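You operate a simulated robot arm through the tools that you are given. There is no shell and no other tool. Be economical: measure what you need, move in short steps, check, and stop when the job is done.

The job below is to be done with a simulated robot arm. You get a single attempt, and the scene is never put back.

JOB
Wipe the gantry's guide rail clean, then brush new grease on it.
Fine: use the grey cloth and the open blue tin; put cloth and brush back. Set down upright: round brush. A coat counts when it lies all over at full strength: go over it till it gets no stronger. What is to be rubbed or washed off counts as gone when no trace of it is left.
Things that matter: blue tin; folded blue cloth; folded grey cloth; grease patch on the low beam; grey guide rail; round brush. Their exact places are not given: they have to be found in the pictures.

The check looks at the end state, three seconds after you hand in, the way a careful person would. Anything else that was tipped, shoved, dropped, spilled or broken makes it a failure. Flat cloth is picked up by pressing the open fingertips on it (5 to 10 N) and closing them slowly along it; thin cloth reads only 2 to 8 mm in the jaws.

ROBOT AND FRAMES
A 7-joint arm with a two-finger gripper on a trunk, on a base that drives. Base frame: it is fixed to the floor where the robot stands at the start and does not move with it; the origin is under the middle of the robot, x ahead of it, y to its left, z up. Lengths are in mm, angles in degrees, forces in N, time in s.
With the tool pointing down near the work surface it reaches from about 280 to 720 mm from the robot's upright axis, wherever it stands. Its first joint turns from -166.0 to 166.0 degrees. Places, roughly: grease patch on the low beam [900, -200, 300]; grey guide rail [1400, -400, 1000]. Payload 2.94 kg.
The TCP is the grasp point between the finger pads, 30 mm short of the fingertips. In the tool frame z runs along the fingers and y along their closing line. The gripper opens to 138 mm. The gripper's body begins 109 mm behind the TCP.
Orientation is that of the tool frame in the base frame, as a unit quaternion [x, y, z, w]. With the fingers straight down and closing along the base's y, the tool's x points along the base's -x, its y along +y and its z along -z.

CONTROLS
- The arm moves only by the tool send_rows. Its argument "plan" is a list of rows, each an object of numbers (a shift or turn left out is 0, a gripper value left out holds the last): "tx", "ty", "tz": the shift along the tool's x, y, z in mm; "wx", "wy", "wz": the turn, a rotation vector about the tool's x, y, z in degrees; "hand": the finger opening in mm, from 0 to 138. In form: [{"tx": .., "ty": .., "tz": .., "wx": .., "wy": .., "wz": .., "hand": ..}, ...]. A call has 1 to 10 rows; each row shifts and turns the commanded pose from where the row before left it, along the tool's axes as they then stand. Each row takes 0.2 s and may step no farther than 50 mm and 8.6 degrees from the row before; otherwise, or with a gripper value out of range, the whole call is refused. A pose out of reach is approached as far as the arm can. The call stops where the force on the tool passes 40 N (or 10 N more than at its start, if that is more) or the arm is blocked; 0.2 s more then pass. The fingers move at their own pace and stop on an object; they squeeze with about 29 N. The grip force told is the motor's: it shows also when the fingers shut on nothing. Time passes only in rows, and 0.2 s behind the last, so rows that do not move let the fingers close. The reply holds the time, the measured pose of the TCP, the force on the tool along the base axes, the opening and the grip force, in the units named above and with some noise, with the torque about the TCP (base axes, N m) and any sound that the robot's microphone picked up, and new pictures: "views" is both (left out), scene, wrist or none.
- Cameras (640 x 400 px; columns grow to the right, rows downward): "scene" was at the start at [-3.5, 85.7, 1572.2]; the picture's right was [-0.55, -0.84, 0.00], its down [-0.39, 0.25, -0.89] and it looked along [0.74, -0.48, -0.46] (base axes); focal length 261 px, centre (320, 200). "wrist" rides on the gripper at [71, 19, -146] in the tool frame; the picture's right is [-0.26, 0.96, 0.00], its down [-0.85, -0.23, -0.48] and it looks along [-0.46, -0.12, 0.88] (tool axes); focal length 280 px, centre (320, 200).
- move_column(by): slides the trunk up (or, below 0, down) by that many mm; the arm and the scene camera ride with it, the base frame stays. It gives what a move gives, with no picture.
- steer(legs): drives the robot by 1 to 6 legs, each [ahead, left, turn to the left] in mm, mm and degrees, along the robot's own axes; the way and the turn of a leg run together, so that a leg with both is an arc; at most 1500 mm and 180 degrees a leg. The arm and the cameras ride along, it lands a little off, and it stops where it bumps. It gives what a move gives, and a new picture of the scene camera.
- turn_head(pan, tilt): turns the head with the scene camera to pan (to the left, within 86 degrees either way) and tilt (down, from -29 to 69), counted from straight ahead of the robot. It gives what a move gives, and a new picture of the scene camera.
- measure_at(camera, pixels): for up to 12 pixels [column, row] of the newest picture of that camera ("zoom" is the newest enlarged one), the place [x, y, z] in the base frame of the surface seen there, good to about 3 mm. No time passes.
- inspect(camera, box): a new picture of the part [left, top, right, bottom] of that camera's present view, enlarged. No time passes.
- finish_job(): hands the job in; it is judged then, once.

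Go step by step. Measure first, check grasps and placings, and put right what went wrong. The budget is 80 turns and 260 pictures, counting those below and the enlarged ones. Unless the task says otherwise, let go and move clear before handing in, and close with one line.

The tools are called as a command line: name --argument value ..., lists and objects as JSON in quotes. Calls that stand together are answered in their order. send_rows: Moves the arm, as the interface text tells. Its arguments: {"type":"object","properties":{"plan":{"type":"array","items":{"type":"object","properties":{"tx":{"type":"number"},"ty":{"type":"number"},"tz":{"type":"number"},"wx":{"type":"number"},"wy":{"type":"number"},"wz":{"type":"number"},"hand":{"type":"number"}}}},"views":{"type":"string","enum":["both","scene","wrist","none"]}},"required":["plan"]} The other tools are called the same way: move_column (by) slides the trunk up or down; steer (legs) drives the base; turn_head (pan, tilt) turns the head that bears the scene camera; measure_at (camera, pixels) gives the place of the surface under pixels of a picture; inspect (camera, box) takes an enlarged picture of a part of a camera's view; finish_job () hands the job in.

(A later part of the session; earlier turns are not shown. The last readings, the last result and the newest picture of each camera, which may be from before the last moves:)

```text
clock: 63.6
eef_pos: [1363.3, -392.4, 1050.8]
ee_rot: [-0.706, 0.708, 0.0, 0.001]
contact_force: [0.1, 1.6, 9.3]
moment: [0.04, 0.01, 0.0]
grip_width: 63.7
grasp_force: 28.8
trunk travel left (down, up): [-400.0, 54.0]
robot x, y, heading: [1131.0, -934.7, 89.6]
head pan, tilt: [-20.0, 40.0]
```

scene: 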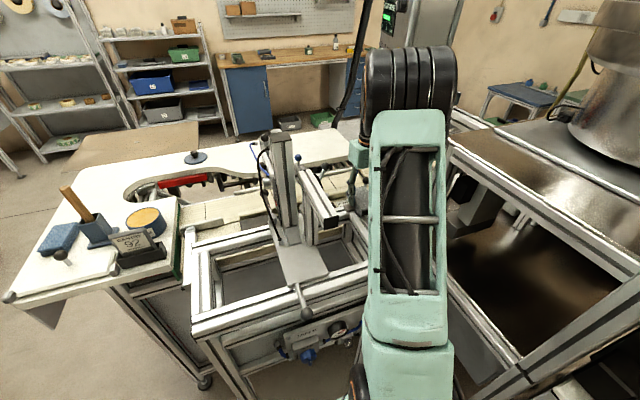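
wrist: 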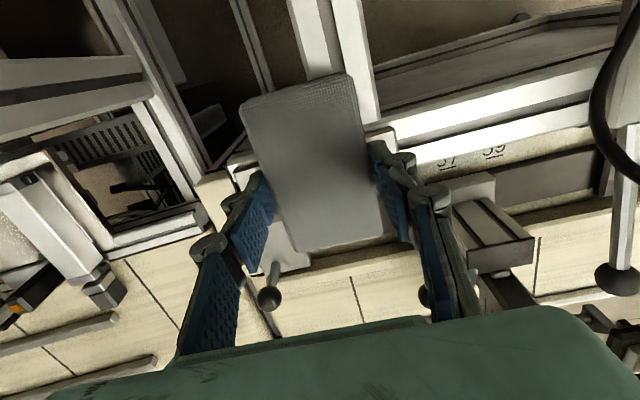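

9 N contact. Now strokes along the rail.

send_rows --plan '[{"ty": 20}, {"ty": 20}, {"ty": -25}, {"ty": -25}, {"ty": -25}, {"ty": -20}, {"ty": 25}, {"ty": 25}, {"ty": 25}, {"ty": 20}]' --views "none"

send_rows --plan '[{"ty": -25}, {"ty": -25}, {"ty": -25}, {"ty": -20}, {"ty": 25}, {"ty": 25}, {"ty": 25}, {"ty": 20}, {"ty": -25}, {"ty": -25}]' --views "none"

send_rows --plan '[{"ty": -25}, {"ty": -20}, {"ty": 25}, {"ty": 25}, {"ty": 25}, {"ty": 20}, {"ty": -25}, {"ty": -25}, {"ty": -25}, {"ty": -20}]' --views "none"

send_rows --plan '[{"tz": -30}, {"tz": -40, "tx": 40}, {"tz": -40, "tx": 30}, {"tx": 50}, {}]'

```text
clock: 65.8
eef_pos: [1324.4, -393.0, 1050.4]
ee_rot: [-0.706, 0.709, 0.001, 0.0]
contact_force: [3.5, -0.7, 11.5]
moment: [0.02, -0.27, 0.02]
grip_width: 63.8
grasp_force: 29.3
trunk travel left (down, up): [-400.0, 54.0]
robot x, y, heading: [1131.8, -931.1, 89.9]
head pan, tilt: [-20.0, 40.0]
```

```text
clock: 68.0
eef_pos: [1373.3, -392.5, 1049.1]
ee_rot: [-0.705, 0.709, 0.002, 0.0]
contact_force: [-6.0, 1.4, 13.5]
moment: [0.01, 0.19, -0.02]
grip_width: 64.0
grasp_force: 29.1
trunk travel left (down, up): [-400.0, 54.0]
robot x, y, heading: [1132.7, -936.8, 89.9]
head pan, tilt: [-20.0, 40.0]
```

```text
clock: 70.2
eef_pos: [1417.7, -393.7, 1049.0]
ee_rot: [-0.704, 0.71, 0.001, 0.0]
contact_force: [-4.6, 0.3, 11.8]
moment: [0.05, 0.25, -0.03]
grip_width: 63.8
grasp_force: 28.9
trunk travel left (down, up): [-400.0, 54.0]
robot x, y, heading: [1129.3, -932.8, 89.8]
head pan, tilt: [-20.0, 40.0]
```

```text
refused: row 2 steps farther than a row can; nothing moved
```

send_rows --plan '[{"tz": -30}, {"tz": -35, "tx": 30}, {"tz": -35, "tx": 30}, {"tx": 45}, {"tx": 35}, {}]'

inspect --camera "wrist" --box '[180, 160, 500, 360]'

inspect --camera "scene" --box '[290, 150, 420, 240]'

```text
clock: 71.6
eef_pos: [1416.7, -533.7, 1150.1]
ee_rot: [-0.706, 0.709, 0.0, -0.001]
contact_force: [-0.5, -0.2, 0.0]
moment: [-0.01, -0.01, -0.03]
grip_width: 63.7
grasp_force: 29.3
trunk travel left (down, up): [-400.0, 54.0]
robot x, y, heading: [1126.5, -933.4, 89.8]
head pan, tilt: [-20.0, 40.0]
```

scene: 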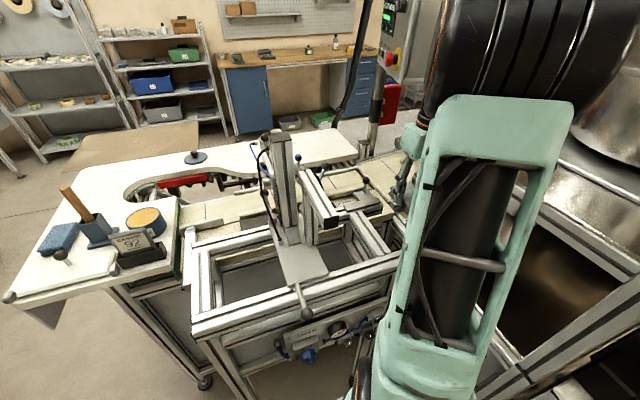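
wrist: 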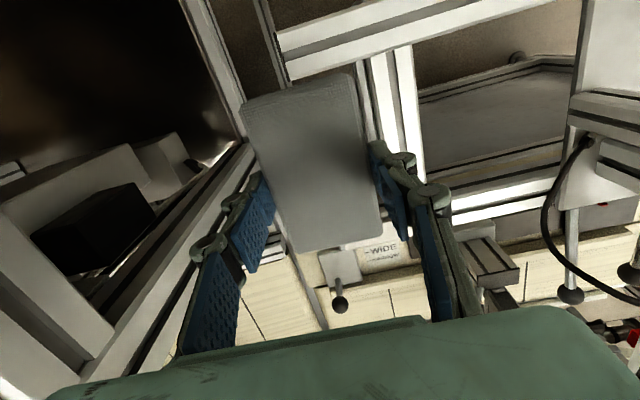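

```text
2.00 times, centred on (340, 260) of wrist
```

zoom: 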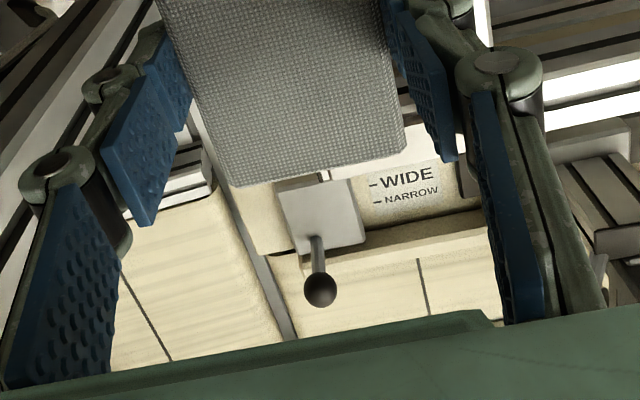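

```text
4.44 times, centred on (355, 195) of scene
```

zoom: 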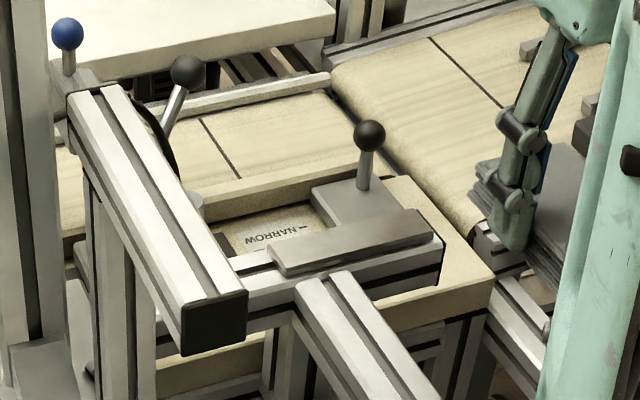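

Rail looks clean at a distance; checking at maximum zoom.

inspect --camera "scene" --box '[338, 188, 386, 218]'

```text
13.33 times, centred on (362, 203) of scene
```

zoom: 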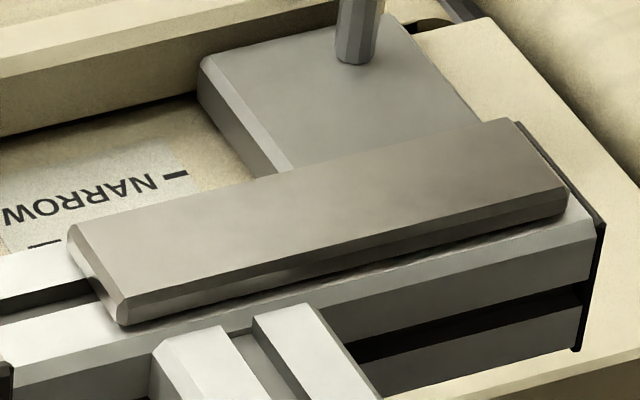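

Clean all over. I'll measure precise corners, then carry the cloth back.

measure_at --camera "zoom" --pixels '[[80, 232], [130, 300], [505, 125], [560, 185], [320, 215], [200, 215], [440, 160]]'

send_rows --plan '[{"tz": -45}, {"tz": -45}, {"tz": -45}, {"tx": 30, "ty": 35}, {"ty": 50}, {"ty": 50}, {"ty": 50}, {"ty": 50}, {}]' --views "none"

```text
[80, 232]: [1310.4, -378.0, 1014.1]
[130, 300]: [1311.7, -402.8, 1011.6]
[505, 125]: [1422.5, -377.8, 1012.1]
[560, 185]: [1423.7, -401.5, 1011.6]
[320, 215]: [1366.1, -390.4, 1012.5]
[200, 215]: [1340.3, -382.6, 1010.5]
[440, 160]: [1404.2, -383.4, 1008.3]
```

```text
clock: 73.6
eef_pos: [1184.6, -561.0, 1283.1]
ee_rot: [-0.705, 0.709, 0.0, -0.002]
contact_force: [0.3, -0.1, 0.4]
moment: [0.02, 0.01, -0.01]
grip_width: 63.8
grasp_force: 29.0
trunk travel left (down, up): [-400.0, 54.0]
robot x, y, heading: [1130.9, -932.8, 89.6]
head pan, tilt: [-20.0, 40.0]
```

steer --legs '[[-68, 0, 0.2], [0, 590, 0], [282, 0, 0]]'

turn_head --pan 0 --tilt 50

```text
clock: 81.5
eef_pos: [593.7, -341.4, 1284.4]
ee_rot: [-0.705, 0.709, 0.0, -0.001]
contact_force: [0.8, 0.7, -0.5]
moment: [-0.03, 0.0, -0.02]
grip_width: 64.0
grasp_force: 29.1
trunk travel left (down, up): [-400.0, 54.0]
robot x, y, heading: [540.4, -712.7, 89.9]
head pan, tilt: [-20.0, 40.0]
```

scene: 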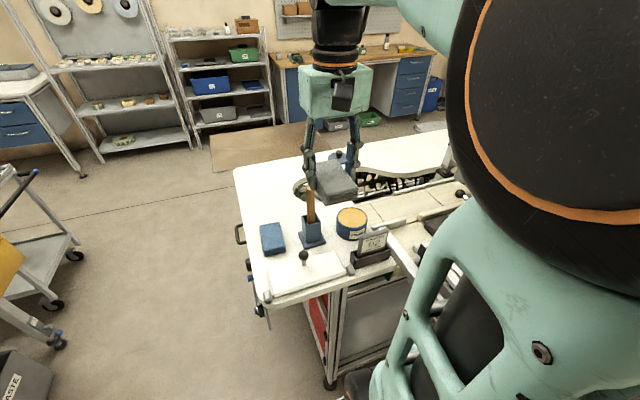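

```text
clock: 82.3
eef_pos: [593.9, -342.2, 1281.3]
ee_rot: [-0.706, 0.708, -0.003, -0.004]
contact_force: [0.0, 0.0, 0.5]
moment: [-0.01, -0.01, 0.0]
grip_width: 64.0
grasp_force: 28.7
trunk travel left (down, up): [-400.0, 54.0]
robot x, y, heading: [540.8, -716.4, 90.2]
head pan, tilt: [0.0, 50.0]
```

scene: 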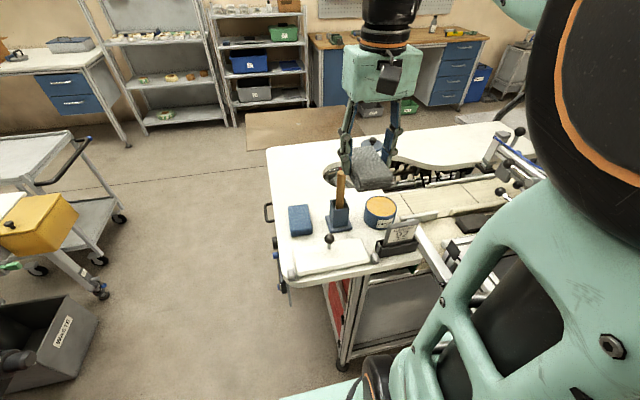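

Retrace to the cloth's original spot.

send_rows --plan '[{"tx": -45, "ty": 3}, {"tx": -45, "ty": 3}, {"tx": -45, "ty": 3}, {"tx": -45, "ty": 3, "tz": 15}, {"tx": -45, "ty": 4, "tz": 15}, {"tz": 15}, {"tz": 45, "tx": -15}, {"tz": 45, "tx": -20}, {"tz": 45, "tx": -12}, {}]'

```text
clock: 84.5
eef_pos: [577.3, -70.1, 1102.8]
ee_rot: [-0.706, 0.708, 0.0, 0.0]
contact_force: [-0.1, -1.0, -1.3]
moment: [0.01, -0.01, 0.01]
grip_width: 63.8
grasp_force: 29.1
trunk travel left (down, up): [-400.0, 54.0]
robot x, y, heading: [540.5, -717.1, 89.9]
head pan, tilt: [0.0, 50.0]
```

scene: 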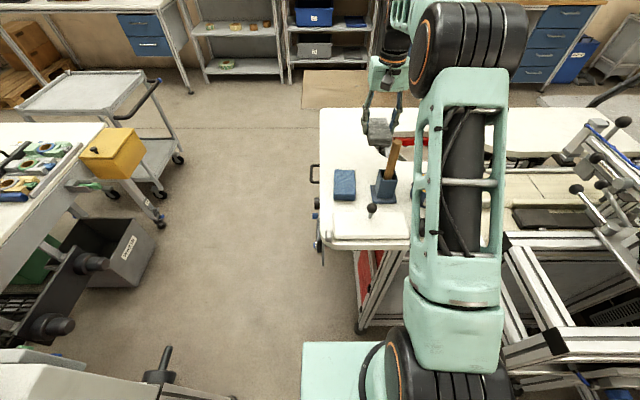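
wrist: 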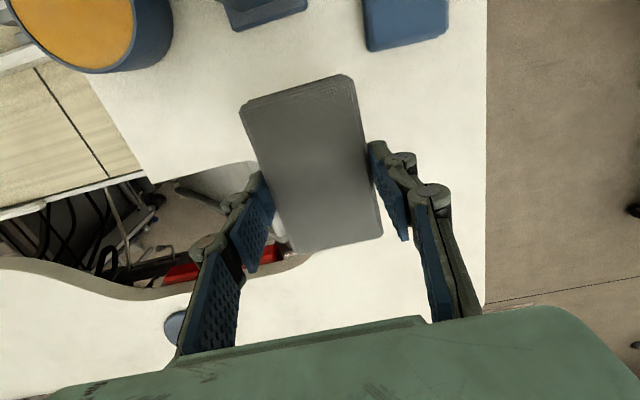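

send_rows --plan '[{"tz": 45}, {"tz": 45}, {"tz": 17}, {"tz": 2}, {"tz": 1}, {"tz": 1}, {}]' --views "none"

```text
clock: 86.1
eef_pos: [579.0, -70.5, 992.6]
ee_rot: [-0.706, 0.709, 0.0, -0.001]
contact_force: [-0.4, 0.5, 0.1]
moment: [-0.01, 0.0, -0.02]
grip_width: 63.7
grasp_force: 29.0
trunk travel left (down, up): [-400.0, 54.0]
robot x, y, heading: [536.4, -714.3, 90.1]
head pan, tilt: [0.0, 50.0]
```

send_rows --plan '[{"tz": 1}, {"hand": 80}, {"hand": 100}, {}, {"tz": -45}, {"tz": -45}, {"tz": -45, "tx": 10}, {"tz": -45, "tx": 20}, {"tz": -45, "tx": 20}, {"tz": -25, "tx": 30, "ty": -5}]'

```text
clock: 88.3
eef_pos: [582.6, -152.2, 1241.3]
ee_rot: [-0.706, 0.708, 0.0, -0.002]
contact_force: [-0.5, 0.2, -0.4]
moment: [0.02, 0.0, -0.03]
grip_width: 100.3
grasp_force: 0.1
trunk travel left (down, up): [-400.0, 54.0]
robot x, y, heading: [540.9, -716.9, 89.6]
head pan, tilt: [0.0, 50.0]
```

scene: 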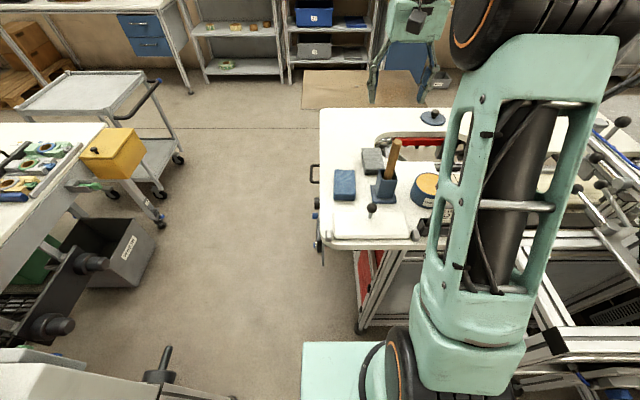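
wrist: 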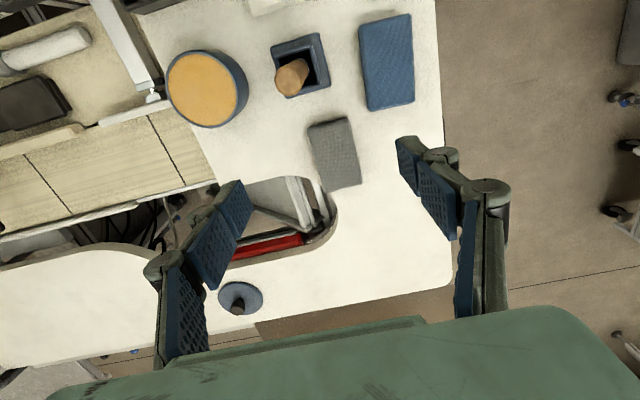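

Cloth is back in place. Measuring the brush and holder closely from the wrist view.

inspect --camera "wrist" --box '[255, 20, 351, 110]'

measure_at --camera "wrist" --pixels '[[290, 78], [280, 78], [300, 78], [290, 68], [290, 90], [272, 46], [321, 36], [330, 88], [280, 97], [303, 72], [207, 90], [305, 50]]'

inspect --camera "scene" --box '[350, 130, 420, 220]'

```text
4.44 times, centred on (303, 65) of wrist
```

zoom: 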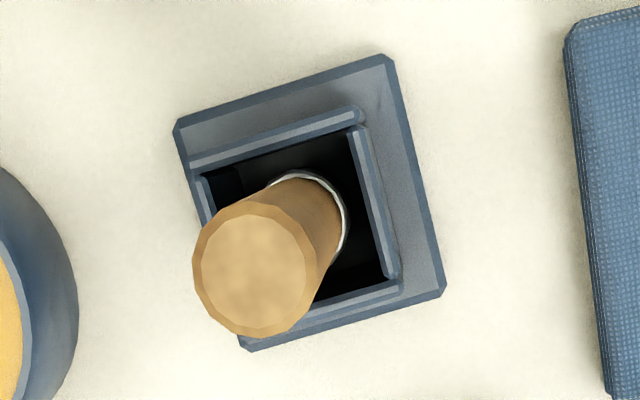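

```text
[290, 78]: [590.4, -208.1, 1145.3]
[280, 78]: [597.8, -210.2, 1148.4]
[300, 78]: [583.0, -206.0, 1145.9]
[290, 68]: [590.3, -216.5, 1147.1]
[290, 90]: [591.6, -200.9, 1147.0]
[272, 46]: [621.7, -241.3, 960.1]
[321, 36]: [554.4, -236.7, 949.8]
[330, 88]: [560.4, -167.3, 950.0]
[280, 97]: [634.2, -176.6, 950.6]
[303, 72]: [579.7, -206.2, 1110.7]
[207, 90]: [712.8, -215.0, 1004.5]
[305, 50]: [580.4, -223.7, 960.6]
```

```text
4.44 times, centred on (385, 175) of scene
```

zoom: 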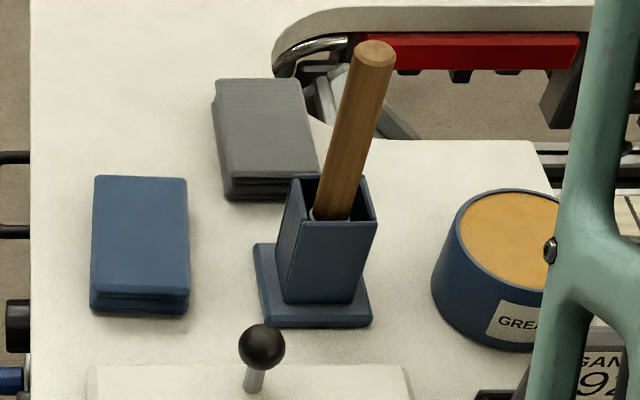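

The brush stands upright at (591,−208), ø≈24, top 1148. Going over it and grasping at z≈1105.

send_rows --plan '[{"tx": 28, "ty": -4}, {"tx": 28, "ty": -4}, {"tz": 45}, {"tz": 45}, {"tz": 45}, {}, {"hand": 40}, {"hand": 10}, {}, {}]'

```text
clock: 90.5
eef_pos: [590.1, -206.2, 1107.9]
ee_rot: [-0.706, 0.709, 0.0, -0.001]
contact_force: [-0.2, 0.5, 0.3]
moment: [-0.01, -0.02, 0.01]
grip_width: 21.8
grasp_force: 29.2
trunk travel left (down, up): [-400.0, 54.0]
robot x, y, heading: [542.8, -715.6, 89.8]
head pan, tilt: [0.0, 50.0]
```

scene: 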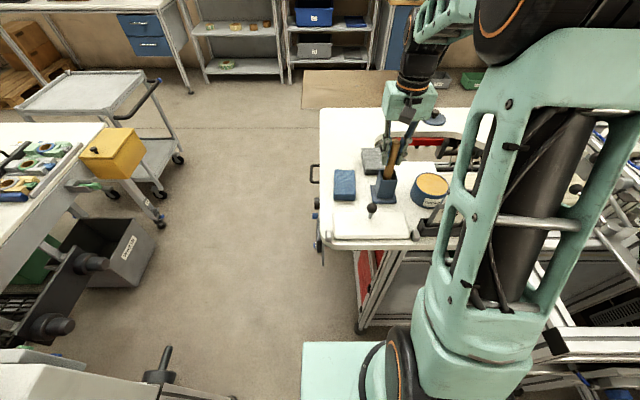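
wrist: 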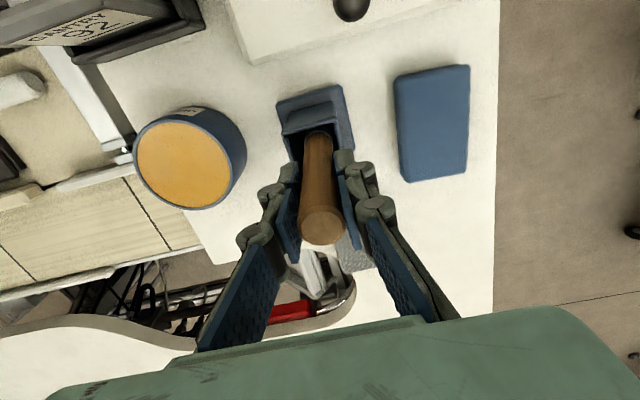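

Handle gripped (21.8 mm). Lifting straight up to see the brush length.

send_rows --plan '[{"tz": -20}, {"tz": -40}, {"tz": -40}, {"tz": -40}, {"tz": -20}, {}]'

inspect --camera "scene" --box '[340, 60, 460, 220]'

```text
clock: 91.9
eef_pos: [590.6, -206.5, 1268.0]
ee_rot: [-0.706, 0.708, 0.0, -0.001]
contact_force: [-0.7, 0.6, -0.6]
moment: [-0.03, 0.0, -0.03]
grip_width: 21.8
grasp_force: 29.0
trunk travel left (down, up): [-400.0, 54.0]
robot x, y, heading: [546.5, -720.0, 89.7]
head pan, tilt: [0.0, 50.0]
```

scene: 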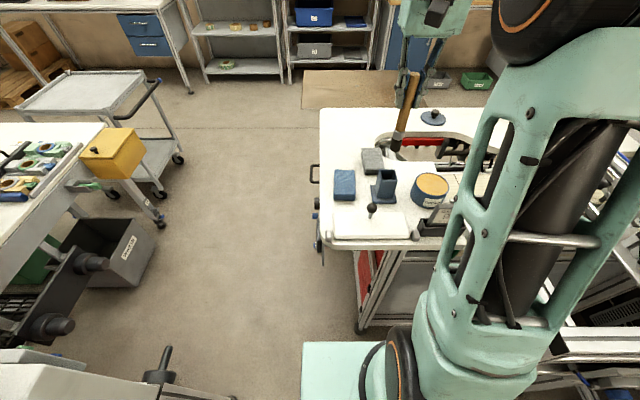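
wrist: 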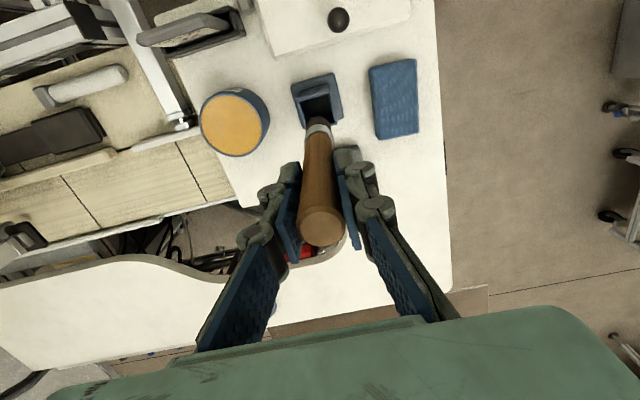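

```text
2.50 times, centred on (400, 140) of scene
```

zoom: 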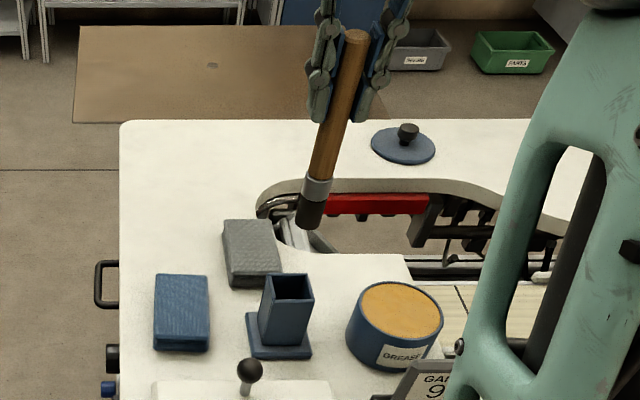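

measure_at --camera "zoom" --pixels '[[308, 222], [310, 205], [316, 180], [340, 110], [355, 40], [299, 215], [400, 310], [365, 300], [437, 315], [400, 285], [400, 338], [288, 290]]'

```text
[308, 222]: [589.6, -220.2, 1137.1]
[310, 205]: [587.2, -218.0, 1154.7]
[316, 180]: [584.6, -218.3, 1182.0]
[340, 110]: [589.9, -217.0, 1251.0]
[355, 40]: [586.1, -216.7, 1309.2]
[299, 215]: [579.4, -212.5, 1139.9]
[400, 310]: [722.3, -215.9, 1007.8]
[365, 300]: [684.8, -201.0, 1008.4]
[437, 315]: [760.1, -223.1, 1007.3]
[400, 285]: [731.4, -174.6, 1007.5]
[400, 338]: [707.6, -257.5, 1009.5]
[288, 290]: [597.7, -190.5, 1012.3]
```

Brush tip is ~135 mm below the TCP; the grease surface is about (721,−216,1008). Dipping.

send_rows --plan '[{"ty": -44, "tx": 4}, {"ty": -44, "tx": 3}, {"ty": -42, "tx": 3}, {"tz": 45}, {"tz": 45}, {"tz": 30}, {"tz": 5}, {"tz": 5}, {"tz": 3}, {}]'

inspect --camera "scene" --box '[370, 120, 470, 240]'

```text
clock: 94.1
eef_pos: [720.7, -218.2, 1135.9]
ee_rot: [-0.706, 0.708, 0.001, 0.001]
contact_force: [1.5, 1.5, 24.8]
moment: [0.08, -0.07, 0.0]
grip_width: 21.7
grasp_force: 29.1
trunk travel left (down, up): [-400.0, 54.0]
robot x, y, heading: [537.2, -716.7, 90.0]
head pan, tilt: [0.0, 50.0]
```

scene: 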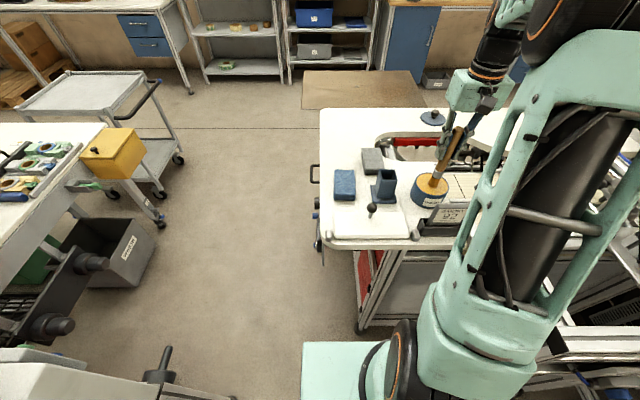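
wrist: 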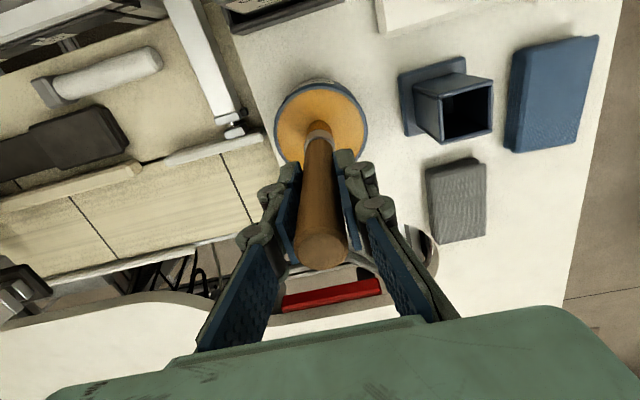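

```text
3.33 times, centred on (420, 180) of scene
```

zoom: 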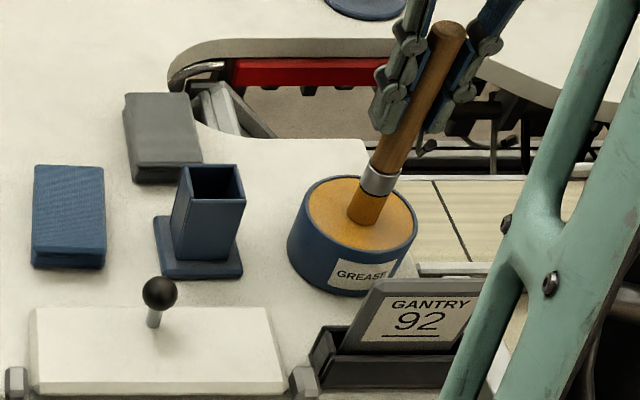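

The bristles are loaded (orange). Lifting and retracting, keeping the x-offset.

send_rows --plan '[{"tz": -20}, {"tz": -45}, {"tz": -45}, {"tz": -40, "tx": 20}, {"tz": -20, "tx": 40}, {"tx": 50}, {"tx": 45}, {}]'

inspect --camera "scene" --box '[340, 60, 500, 240]'

```text
clock: 95.9
eef_pos: [721.6, -370.6, 1299.2]
ee_rot: [-0.705, 0.709, -0.002, -0.006]
contact_force: [-0.4, 0.0, 0.5]
moment: [0.01, -0.04, -0.03]
grip_width: 21.6
grasp_force: 28.9
trunk travel left (down, up): [-400.0, 54.0]
robot x, y, heading: [539.1, -715.8, 90.0]
head pan, tilt: [0.0, 50.0]
```

scene: 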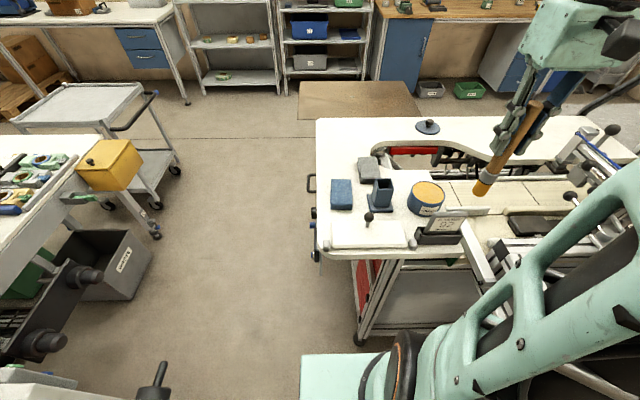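
wrist: 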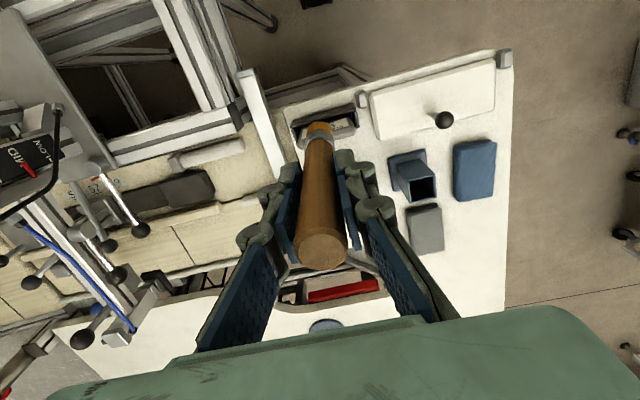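

```text
2.22 times, centred on (420, 150) of scene
```

zoom: 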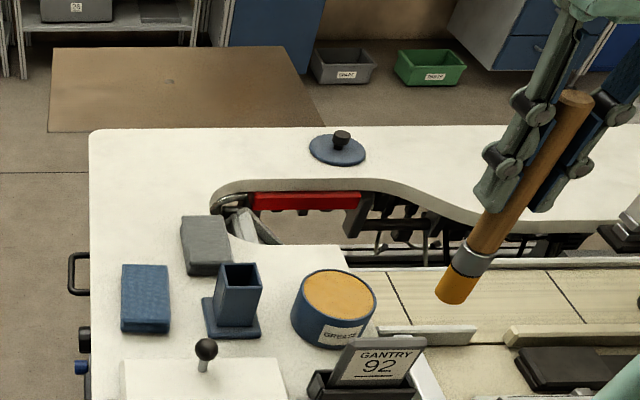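

measure_at --camera "zoom" --pixels '[[452, 298], [438, 290], [466, 300], [575, 95]]'

steer --legs '[[-305, 0, 0], [0, -595, 0], [75, 0, 0]]'

turn_head --pan -20 --tilt 40

```text
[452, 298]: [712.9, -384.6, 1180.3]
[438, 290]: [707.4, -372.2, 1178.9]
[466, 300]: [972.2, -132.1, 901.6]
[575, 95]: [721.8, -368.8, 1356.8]
```

```text
clock: 103.9
eef_pos: [1316.9, -605.3, 1301.8]
ee_rot: [-0.705, 0.709, 0.0, -0.003]
contact_force: [-0.5, 1.4, -0.7]
moment: [-0.01, 0.01, -0.01]
grip_width: 22.1
grasp_force: 28.3
trunk travel left (down, up): [-400.0, 54.0]
robot x, y, heading: [1137.6, -953.4, 89.8]
head pan, tilt: [0.0, 50.0]
```

scene: 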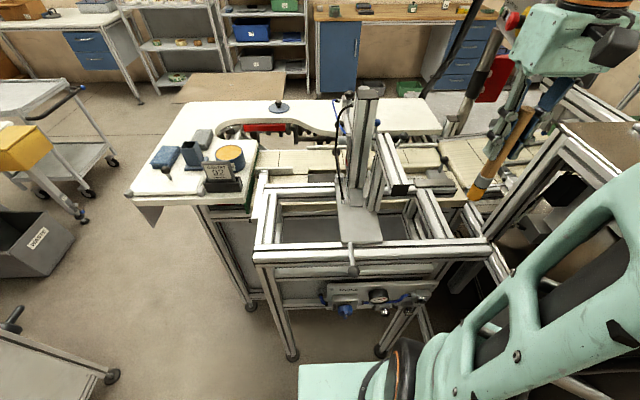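

```text
clock: 104.8
eef_pos: [1318.2, -607.3, 1301.4]
ee_rot: [-0.706, 0.708, 0.0, -0.002]
contact_force: [-1.1, 0.4, -1.0]
moment: [0.03, -0.01, -0.01]
grip_width: 21.8
grasp_force: 28.8
trunk travel left (down, up): [-400.0, 54.0]
robot x, y, heading: [1137.5, -953.9, 89.5]
head pan, tilt: [-20.0, 40.0]
```

scene: 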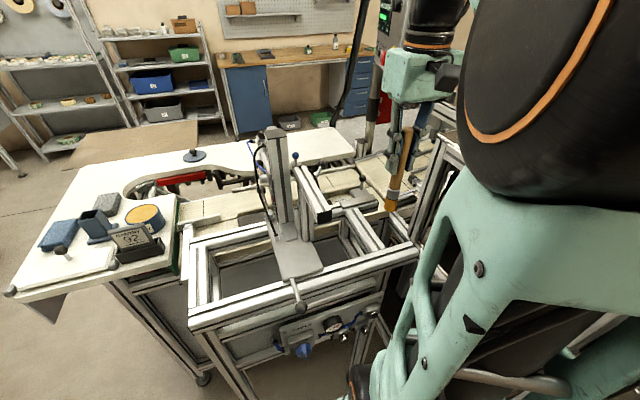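

The brush slid ~17 mm up in the grip, so its tip is now ~119 mm below the TCP. I'll move over the rail's left end and step down gently.

send_rows --plan '[{"tx": -43}, {"tx": -43}, {"tx": -43, "tz": 20}, {"tx": -43, "tz": 20}, {"tx": -43, "tz": 20}, {"tz": 40}, {"tz": 40}, {"tz": 18}, {}]'

inspect --camera "scene" --box '[300, 130, 420, 240]'

```text
clock: 106.8
eef_pos: [1316.8, -393.1, 1141.9]
ee_rot: [-0.706, 0.708, -0.001, -0.003]
contact_force: [0.6, -0.3, 0.2]
moment: [-0.03, 0.01, 0.01]
grip_width: 21.8
grasp_force: 29.3
trunk travel left (down, up): [-400.0, 54.0]
robot x, y, heading: [1135.9, -954.7, 89.7]
head pan, tilt: [-20.0, 40.0]
```

scene: 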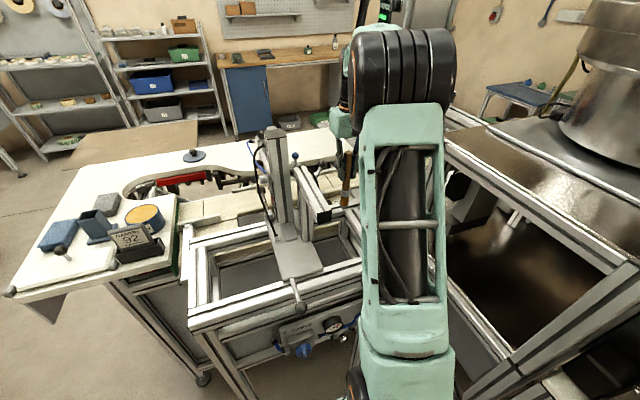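
wrist: 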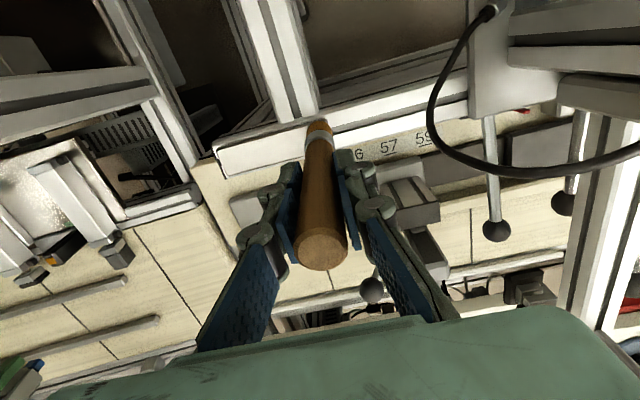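

```text
3.64 times, centred on (360, 185) of scene
```

zoom: 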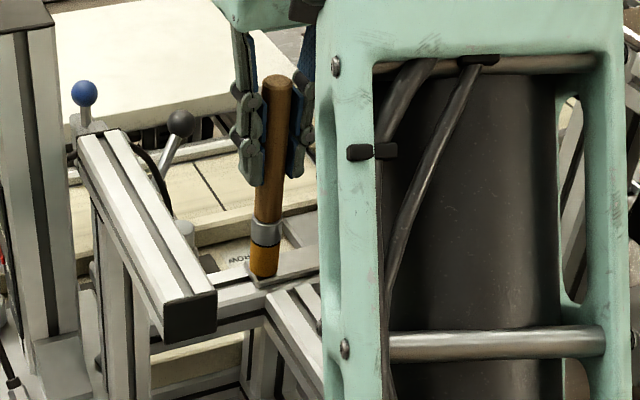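

Tip is right over the rail's left end. Stepping down.

send_rows --plan '[{"tz": 4}, {"tz": 3}, {"tz": 1.5}, {"tz": 1.5}, {}]' --views "none"

```text
clock: 108.0
eef_pos: [1318.4, -394.5, 1136.2]
ee_rot: [-0.706, 0.708, 0.0, 0.001]
contact_force: [-0.7, 0.3, 24.2]
moment: [0.17, -0.03, -0.01]
grip_width: 22.1
grasp_force: 28.6
trunk travel left (down, up): [-400.0, 54.0]
robot x, y, heading: [1138.5, -946.5, 89.7]
head pan, tilt: [-20.0, 40.0]
```

Too hard; ease up 2.8 mm, then sweep the lanes.

send_rows --plan '[{"tz": -2.8}, {"ty": 4}, {"ty": -20}, {"ty": -20}, {"ty": -20}, {"ty": -20}, {"ty": -20}, {"ty": -7}, {}]' --views "none"

```text
clock: 110.0
eef_pos: [1421.0, -393.2, 1134.9]
ee_rot: [-0.705, 0.709, 0.0, -0.004]
contact_force: [-0.1, -0.1, -0.1]
moment: [-0.06, 0.02, -0.01]
grip_width: 21.8
grasp_force: 28.7
trunk travel left (down, up): [-400.0, 54.0]
robot x, y, heading: [1137.5, -951.8, 89.8]
head pan, tilt: [-20.0, 40.0]
```

send_rows --plan '[{"tz": 1}, {"tz": 1}, {}]'

inspect --camera "wrist" --box '[220, 80, 440, 220]'

```text
clock: 110.8
eef_pos: [1420.8, -394.0, 1135.3]
ee_rot: [-0.706, 0.708, 0.0, -0.001]
contact_force: [1.0, -0.2, 9.2]
moment: [-0.05, -0.1, -0.03]
grip_width: 21.8
grasp_force: 28.6
trunk travel left (down, up): [-400.0, 54.0]
robot x, y, heading: [1134.2, -953.9, 89.9]
head pan, tilt: [-20.0, 40.0]
```

scene: 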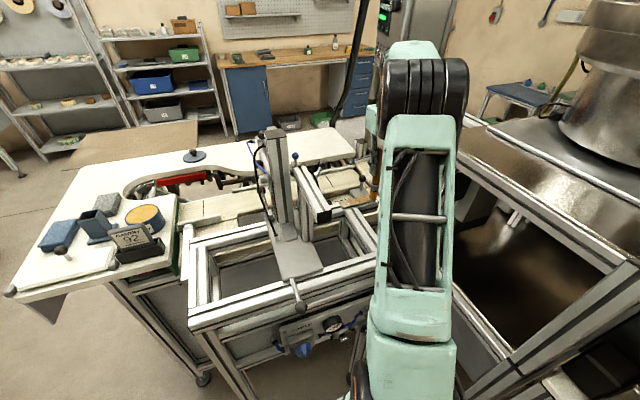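
wrist: 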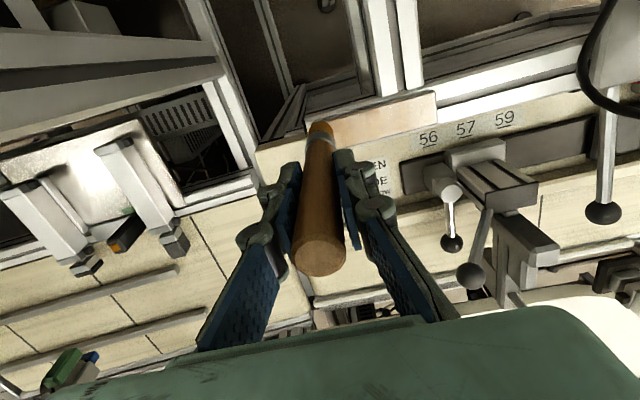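

```text
2.86 times, centred on (330, 150) of wrist
```

zoom: 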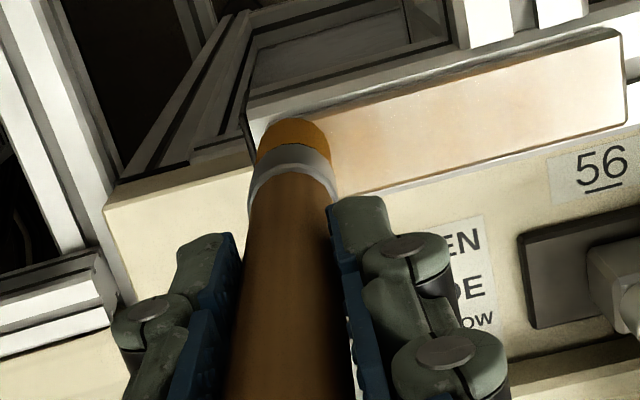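

A thin tint appears. I'll repeat passes over lanes.

send_rows --plan '[{"tx": 3}, {"ty": 22}, {"ty": 21}, {"ty": 21}, {"ty": 21}, {"ty": 22}, {"tx": -11}, {"ty": -22}, {"ty": -21}, {"ty": -21}]' --views "none"

send_rows --plan '[{"ty": -21}, {"ty": -22}, {"tx": 5}, {"ty": 22}, {"ty": 21}, {"ty": 21}, {"ty": 21}, {"ty": 22}, {}]' --views "wrist"

inspect --camera "wrist" --box '[200, 80, 420, 220]'

inspect --camera "scene" --box '[325, 170, 405, 220]'

```text
clock: 113.0
eef_pos: [1376.8, -385.3, 1133.6]
ee_rot: [-0.706, 0.708, -0.001, -0.001]
contact_force: [-3.4, 1.0, 12.5]
moment: [0.11, 0.22, 0.01]
grip_width: 21.7
grasp_force: 28.9
trunk travel left (down, up): [-400.0, 54.0]
robot x, y, heading: [1138.0, -953.4, 90.1]
head pan, tilt: [-20.0, 40.0]
```

```text
clock: 115.0
eef_pos: [1313.3, -391.4, 1133.7]
ee_rot: [-0.706, 0.708, -0.001, -0.004]
contact_force: [-1.8, -0.3, 3.5]
moment: [-0.02, 0.08, 0.01]
grip_width: 21.8
grasp_force: 29.0
trunk travel left (down, up): [-400.0, 54.0]
robot x, y, heading: [1135.1, -954.1, 89.8]
head pan, tilt: [-20.0, 40.0]
```

wrist: 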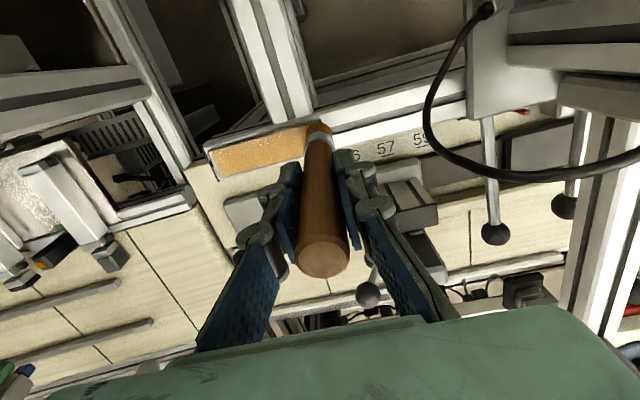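

```text
2.86 times, centred on (310, 150) of wrist
```

zoom: 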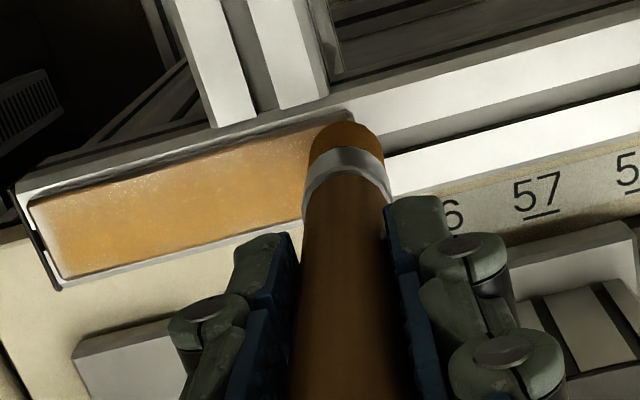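

```text
8.00 times, centred on (365, 195) of scene
```

zoom: 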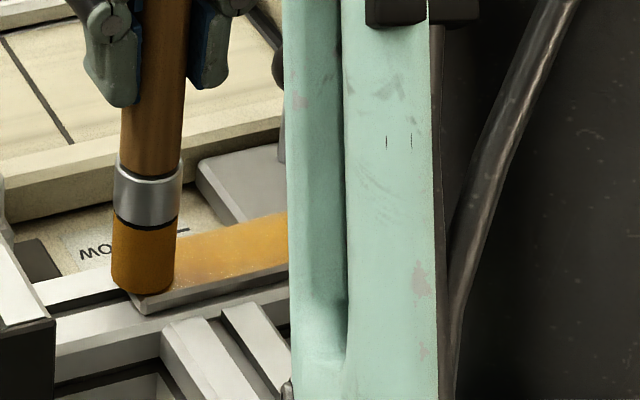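

Coat is building, weaker at the edges and ends. More passes including edge lanes, with slightly more pressure.

send_rows --plan '[{"tz": 0.8, "ty": 3}, {"tx": 8}, {"ty": -23}, {"ty": -23}, {"ty": -23}, {"ty": -23}, {"ty": -22}, {"tx": -8}, {"ty": 23}, {"ty": 23}]' --views "none"

send_rows --plan '[{"ty": 23}, {"ty": 23}, {"ty": 22}, {"tx": -9}, {"ty": -23}, {"ty": -23}, {"ty": -23}, {"ty": -23}, {"ty": -22}, {}]' --views "wrist"

inspect --camera "wrist" --box '[240, 70, 460, 210]'

```text
clock: 117.2
eef_pos: [1378.0, -391.1, 1134.4]
ee_rot: [-0.706, 0.708, 0.001, -0.002]
contact_force: [1.0, -1.5, 8.3]
moment: [-0.04, -0.04, 0.02]
grip_width: 21.7
grasp_force: 28.7
trunk travel left (down, up): [-400.0, 54.0]
robot x, y, heading: [1137.2, -949.7, 90.0]
head pan, tilt: [-20.0, 40.0]
```

```text
clock: 119.4
eef_pos: [1425.6, -381.1, 1134.2]
ee_rot: [-0.706, 0.708, 0.0, -0.002]
contact_force: [0.0, 0.3, 2.7]
moment: [0.13, -0.01, 0.01]
grip_width: 21.7
grasp_force: 28.8
trunk travel left (down, up): [-400.0, 54.0]
robot x, y, heading: [1138.0, -953.3, 90.2]
head pan, tilt: [-20.0, 40.0]
```

wrist: 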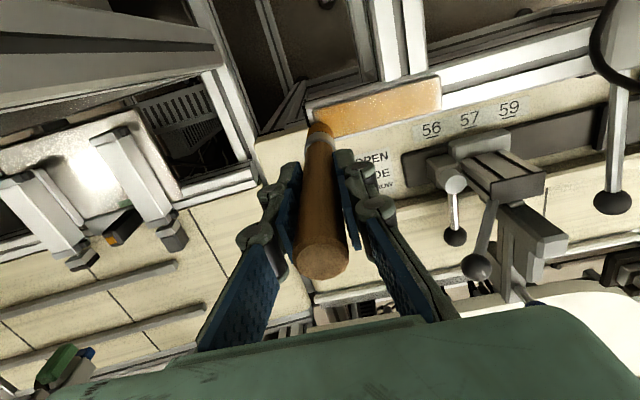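

```text
2.86 times, centred on (350, 140) of wrist
```

zoom: 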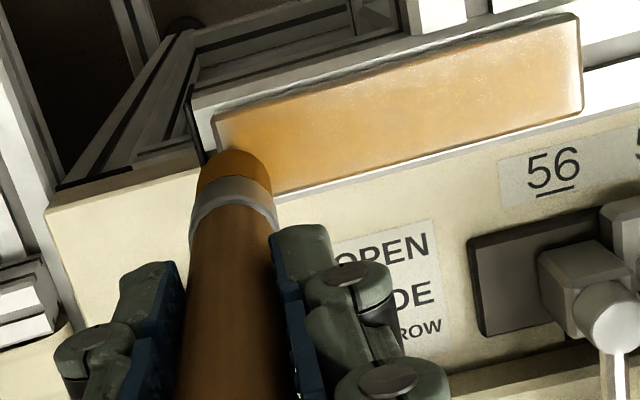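

send_rows --plan '[{"tz": 0.5, "ty": 4}, {"tx": 20}, {"ty": 23}, {"ty": 23}, {"ty": 23}, {"ty": 23}, {"ty": 20}, {"tx": -7}, {"ty": -23}, {"ty": -23}]' --views "none"

send_rows --plan '[{"ty": -23}, {"ty": -23}, {"ty": -20}, {"tx": -8}, {"ty": 23}, {"ty": 23}, {"ty": 23}, {"ty": 23}, {"ty": 20}, {}]' --views "wrist"

inspect --camera "wrist" --box '[190, 70, 410, 210]'

```text
clock: 121.6
eef_pos: [1355.7, -397.2, 1133.3]
ee_rot: [-0.706, 0.708, 0.0, -0.002]
contact_force: [-2.0, 1.1, 8.6]
moment: [0.05, 0.12, -0.01]
grip_width: 21.8
grasp_force: 29.2
trunk travel left (down, up): [-400.0, 54.0]
robot x, y, heading: [1135.9, -950.4, 89.9]
head pan, tilt: [-20.0, 40.0]
```

```text
clock: 123.8
eef_pos: [1308.0, -386.8, 1132.4]
ee_rot: [-0.706, 0.708, 0.0, -0.002]
contact_force: [0.7, -0.6, 6.6]
moment: [0.09, -0.07, -0.04]
grip_width: 21.7
grasp_force: 29.0
trunk travel left (down, up): [-400.0, 54.0]
robot x, y, heading: [1137.2, -949.4, 89.9]
head pan, tilt: [-20.0, 40.0]
```

wrist: 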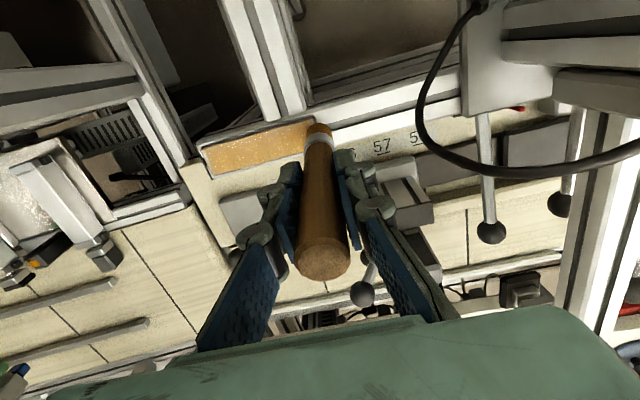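

```text
2.86 times, centred on (300, 140) of wrist
```

zoom: 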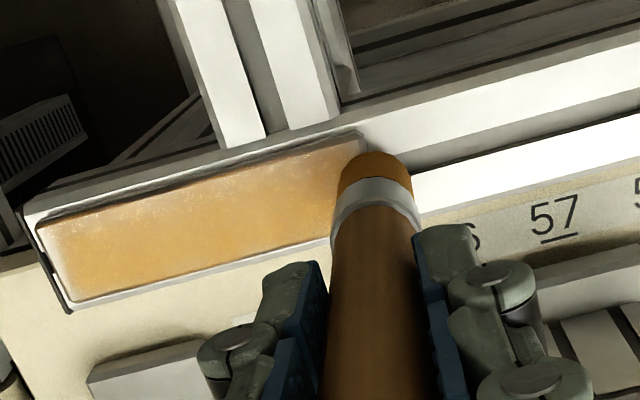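

Edges and ends are still lighter. I'll do a border loop and another fill.

send_rows --plan '[{"tx": 8, "tz": 0.3}, {"tx": 8}, {"ty": -24}, {"ty": -24}, {"ty": -24}, {"ty": -24}, {"ty": -24}, {"tx": -8}, {"tx": -8}, {"tx": -8}]' --views "none"

send_rows --plan '[{"ty": 24}, {"ty": 24}, {"ty": 24}, {"ty": 24}, {"ty": 24}, {"tx": 10}, {"ty": -24}, {"ty": -24}, {"ty": -24}, {"ty": -24}]' --views "none"

send_rows --plan '[{"ty": -24}, {"tx": 8}, {"ty": 24}, {"ty": 24}, {"ty": 24}, {"ty": 24}, {"ty": 24}, {"tz": -30}, {"tz": -30}, {}]' --views "both"

inspect --camera "wrist" --box '[190, 70, 410, 210]'

inspect --camera "scene" --box '[325, 170, 405, 220]'

```text
clock: 126.0
eef_pos: [1428.8, -379.1, 1132.6]
ee_rot: [-0.706, 0.708, -0.002, -0.003]
contact_force: [1.1, -1.8, 3.2]
moment: [-0.2, -0.03, 0.01]
grip_width: 21.8
grasp_force: 28.7
trunk travel left (down, up): [-400.0, 54.0]
robot x, y, heading: [1138.0, -950.8, 90.0]
head pan, tilt: [-20.0, 40.0]
```

```text
clock: 128.2
eef_pos: [1405.4, -388.4, 1132.2]
ee_rot: [-0.705, 0.709, 0.0, -0.003]
contact_force: [0.2, 0.3, 1.4]
moment: [0.08, -0.08, -0.04]
grip_width: 21.6
grasp_force: 29.3
trunk travel left (down, up): [-400.0, 54.0]
robot x, y, heading: [1139.0, -951.2, 89.8]
head pan, tilt: [-20.0, 40.0]
```

```text
clock: 130.4
eef_pos: [1309.4, -395.2, 1193.5]
ee_rot: [-0.706, 0.708, 0.001, -0.003]
contact_force: [0.5, 0.8, -0.6]
moment: [-0.03, -0.03, 0.02]
grip_width: 21.7
grasp_force: 28.8
trunk travel left (down, up): [-400.0, 54.0]
robot x, y, heading: [1140.1, -950.3, 89.6]
head pan, tilt: [-20.0, 40.0]
```

scene: 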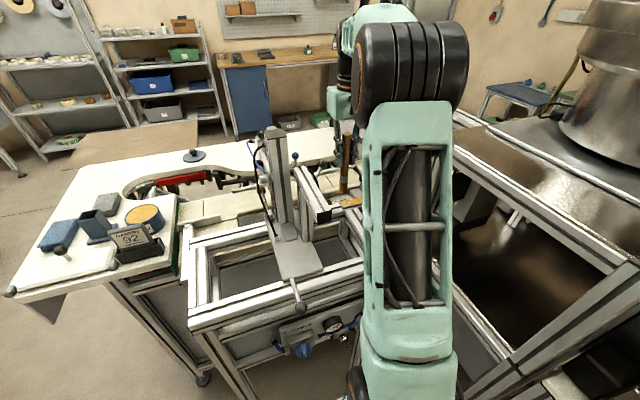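
wrist: 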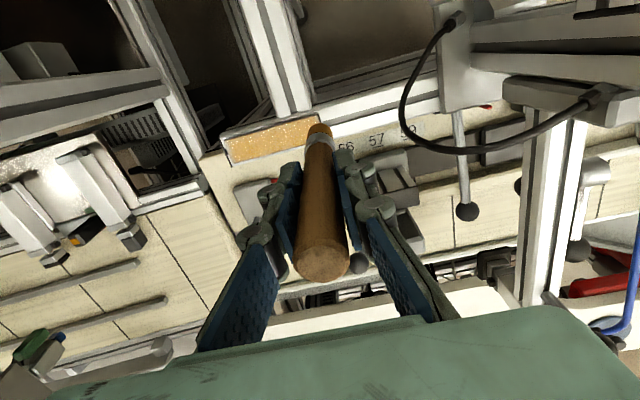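

```text
2.86 times, centred on (300, 140) of wrist
```

zoom: 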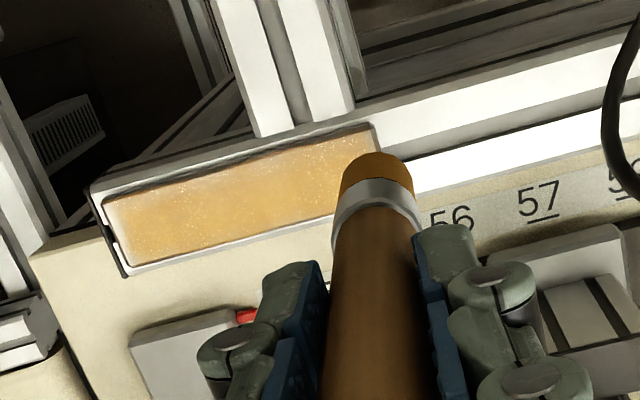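

```text
8.00 times, centred on (365, 195) of scene
```

zoom: 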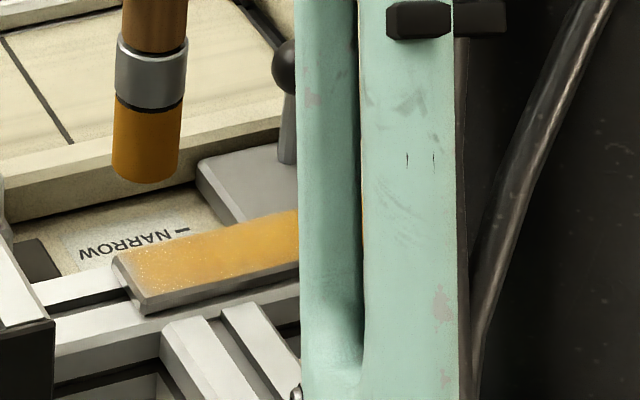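

Left end is still speckled and the force had dropped to ~1.4 N. Pressing again and going over more.

send_rows --plan '[{"tz": 30}, {"tz": 30}, {"tz": 0.8}, {}]' --views "none"

```text
clock: 131.4
eef_pos: [1309.9, -395.1, 1132.8]
ee_rot: [-0.705, 0.709, 0.0, -0.002]
contact_force: [0.0, 1.1, 7.5]
moment: [0.18, -0.12, -0.02]
grip_width: 21.8
grasp_force: 29.1
trunk travel left (down, up): [-400.0, 54.0]
robot x, y, heading: [1138.3, -955.5, 90.0]
head pan, tilt: [-20.0, 40.0]
```

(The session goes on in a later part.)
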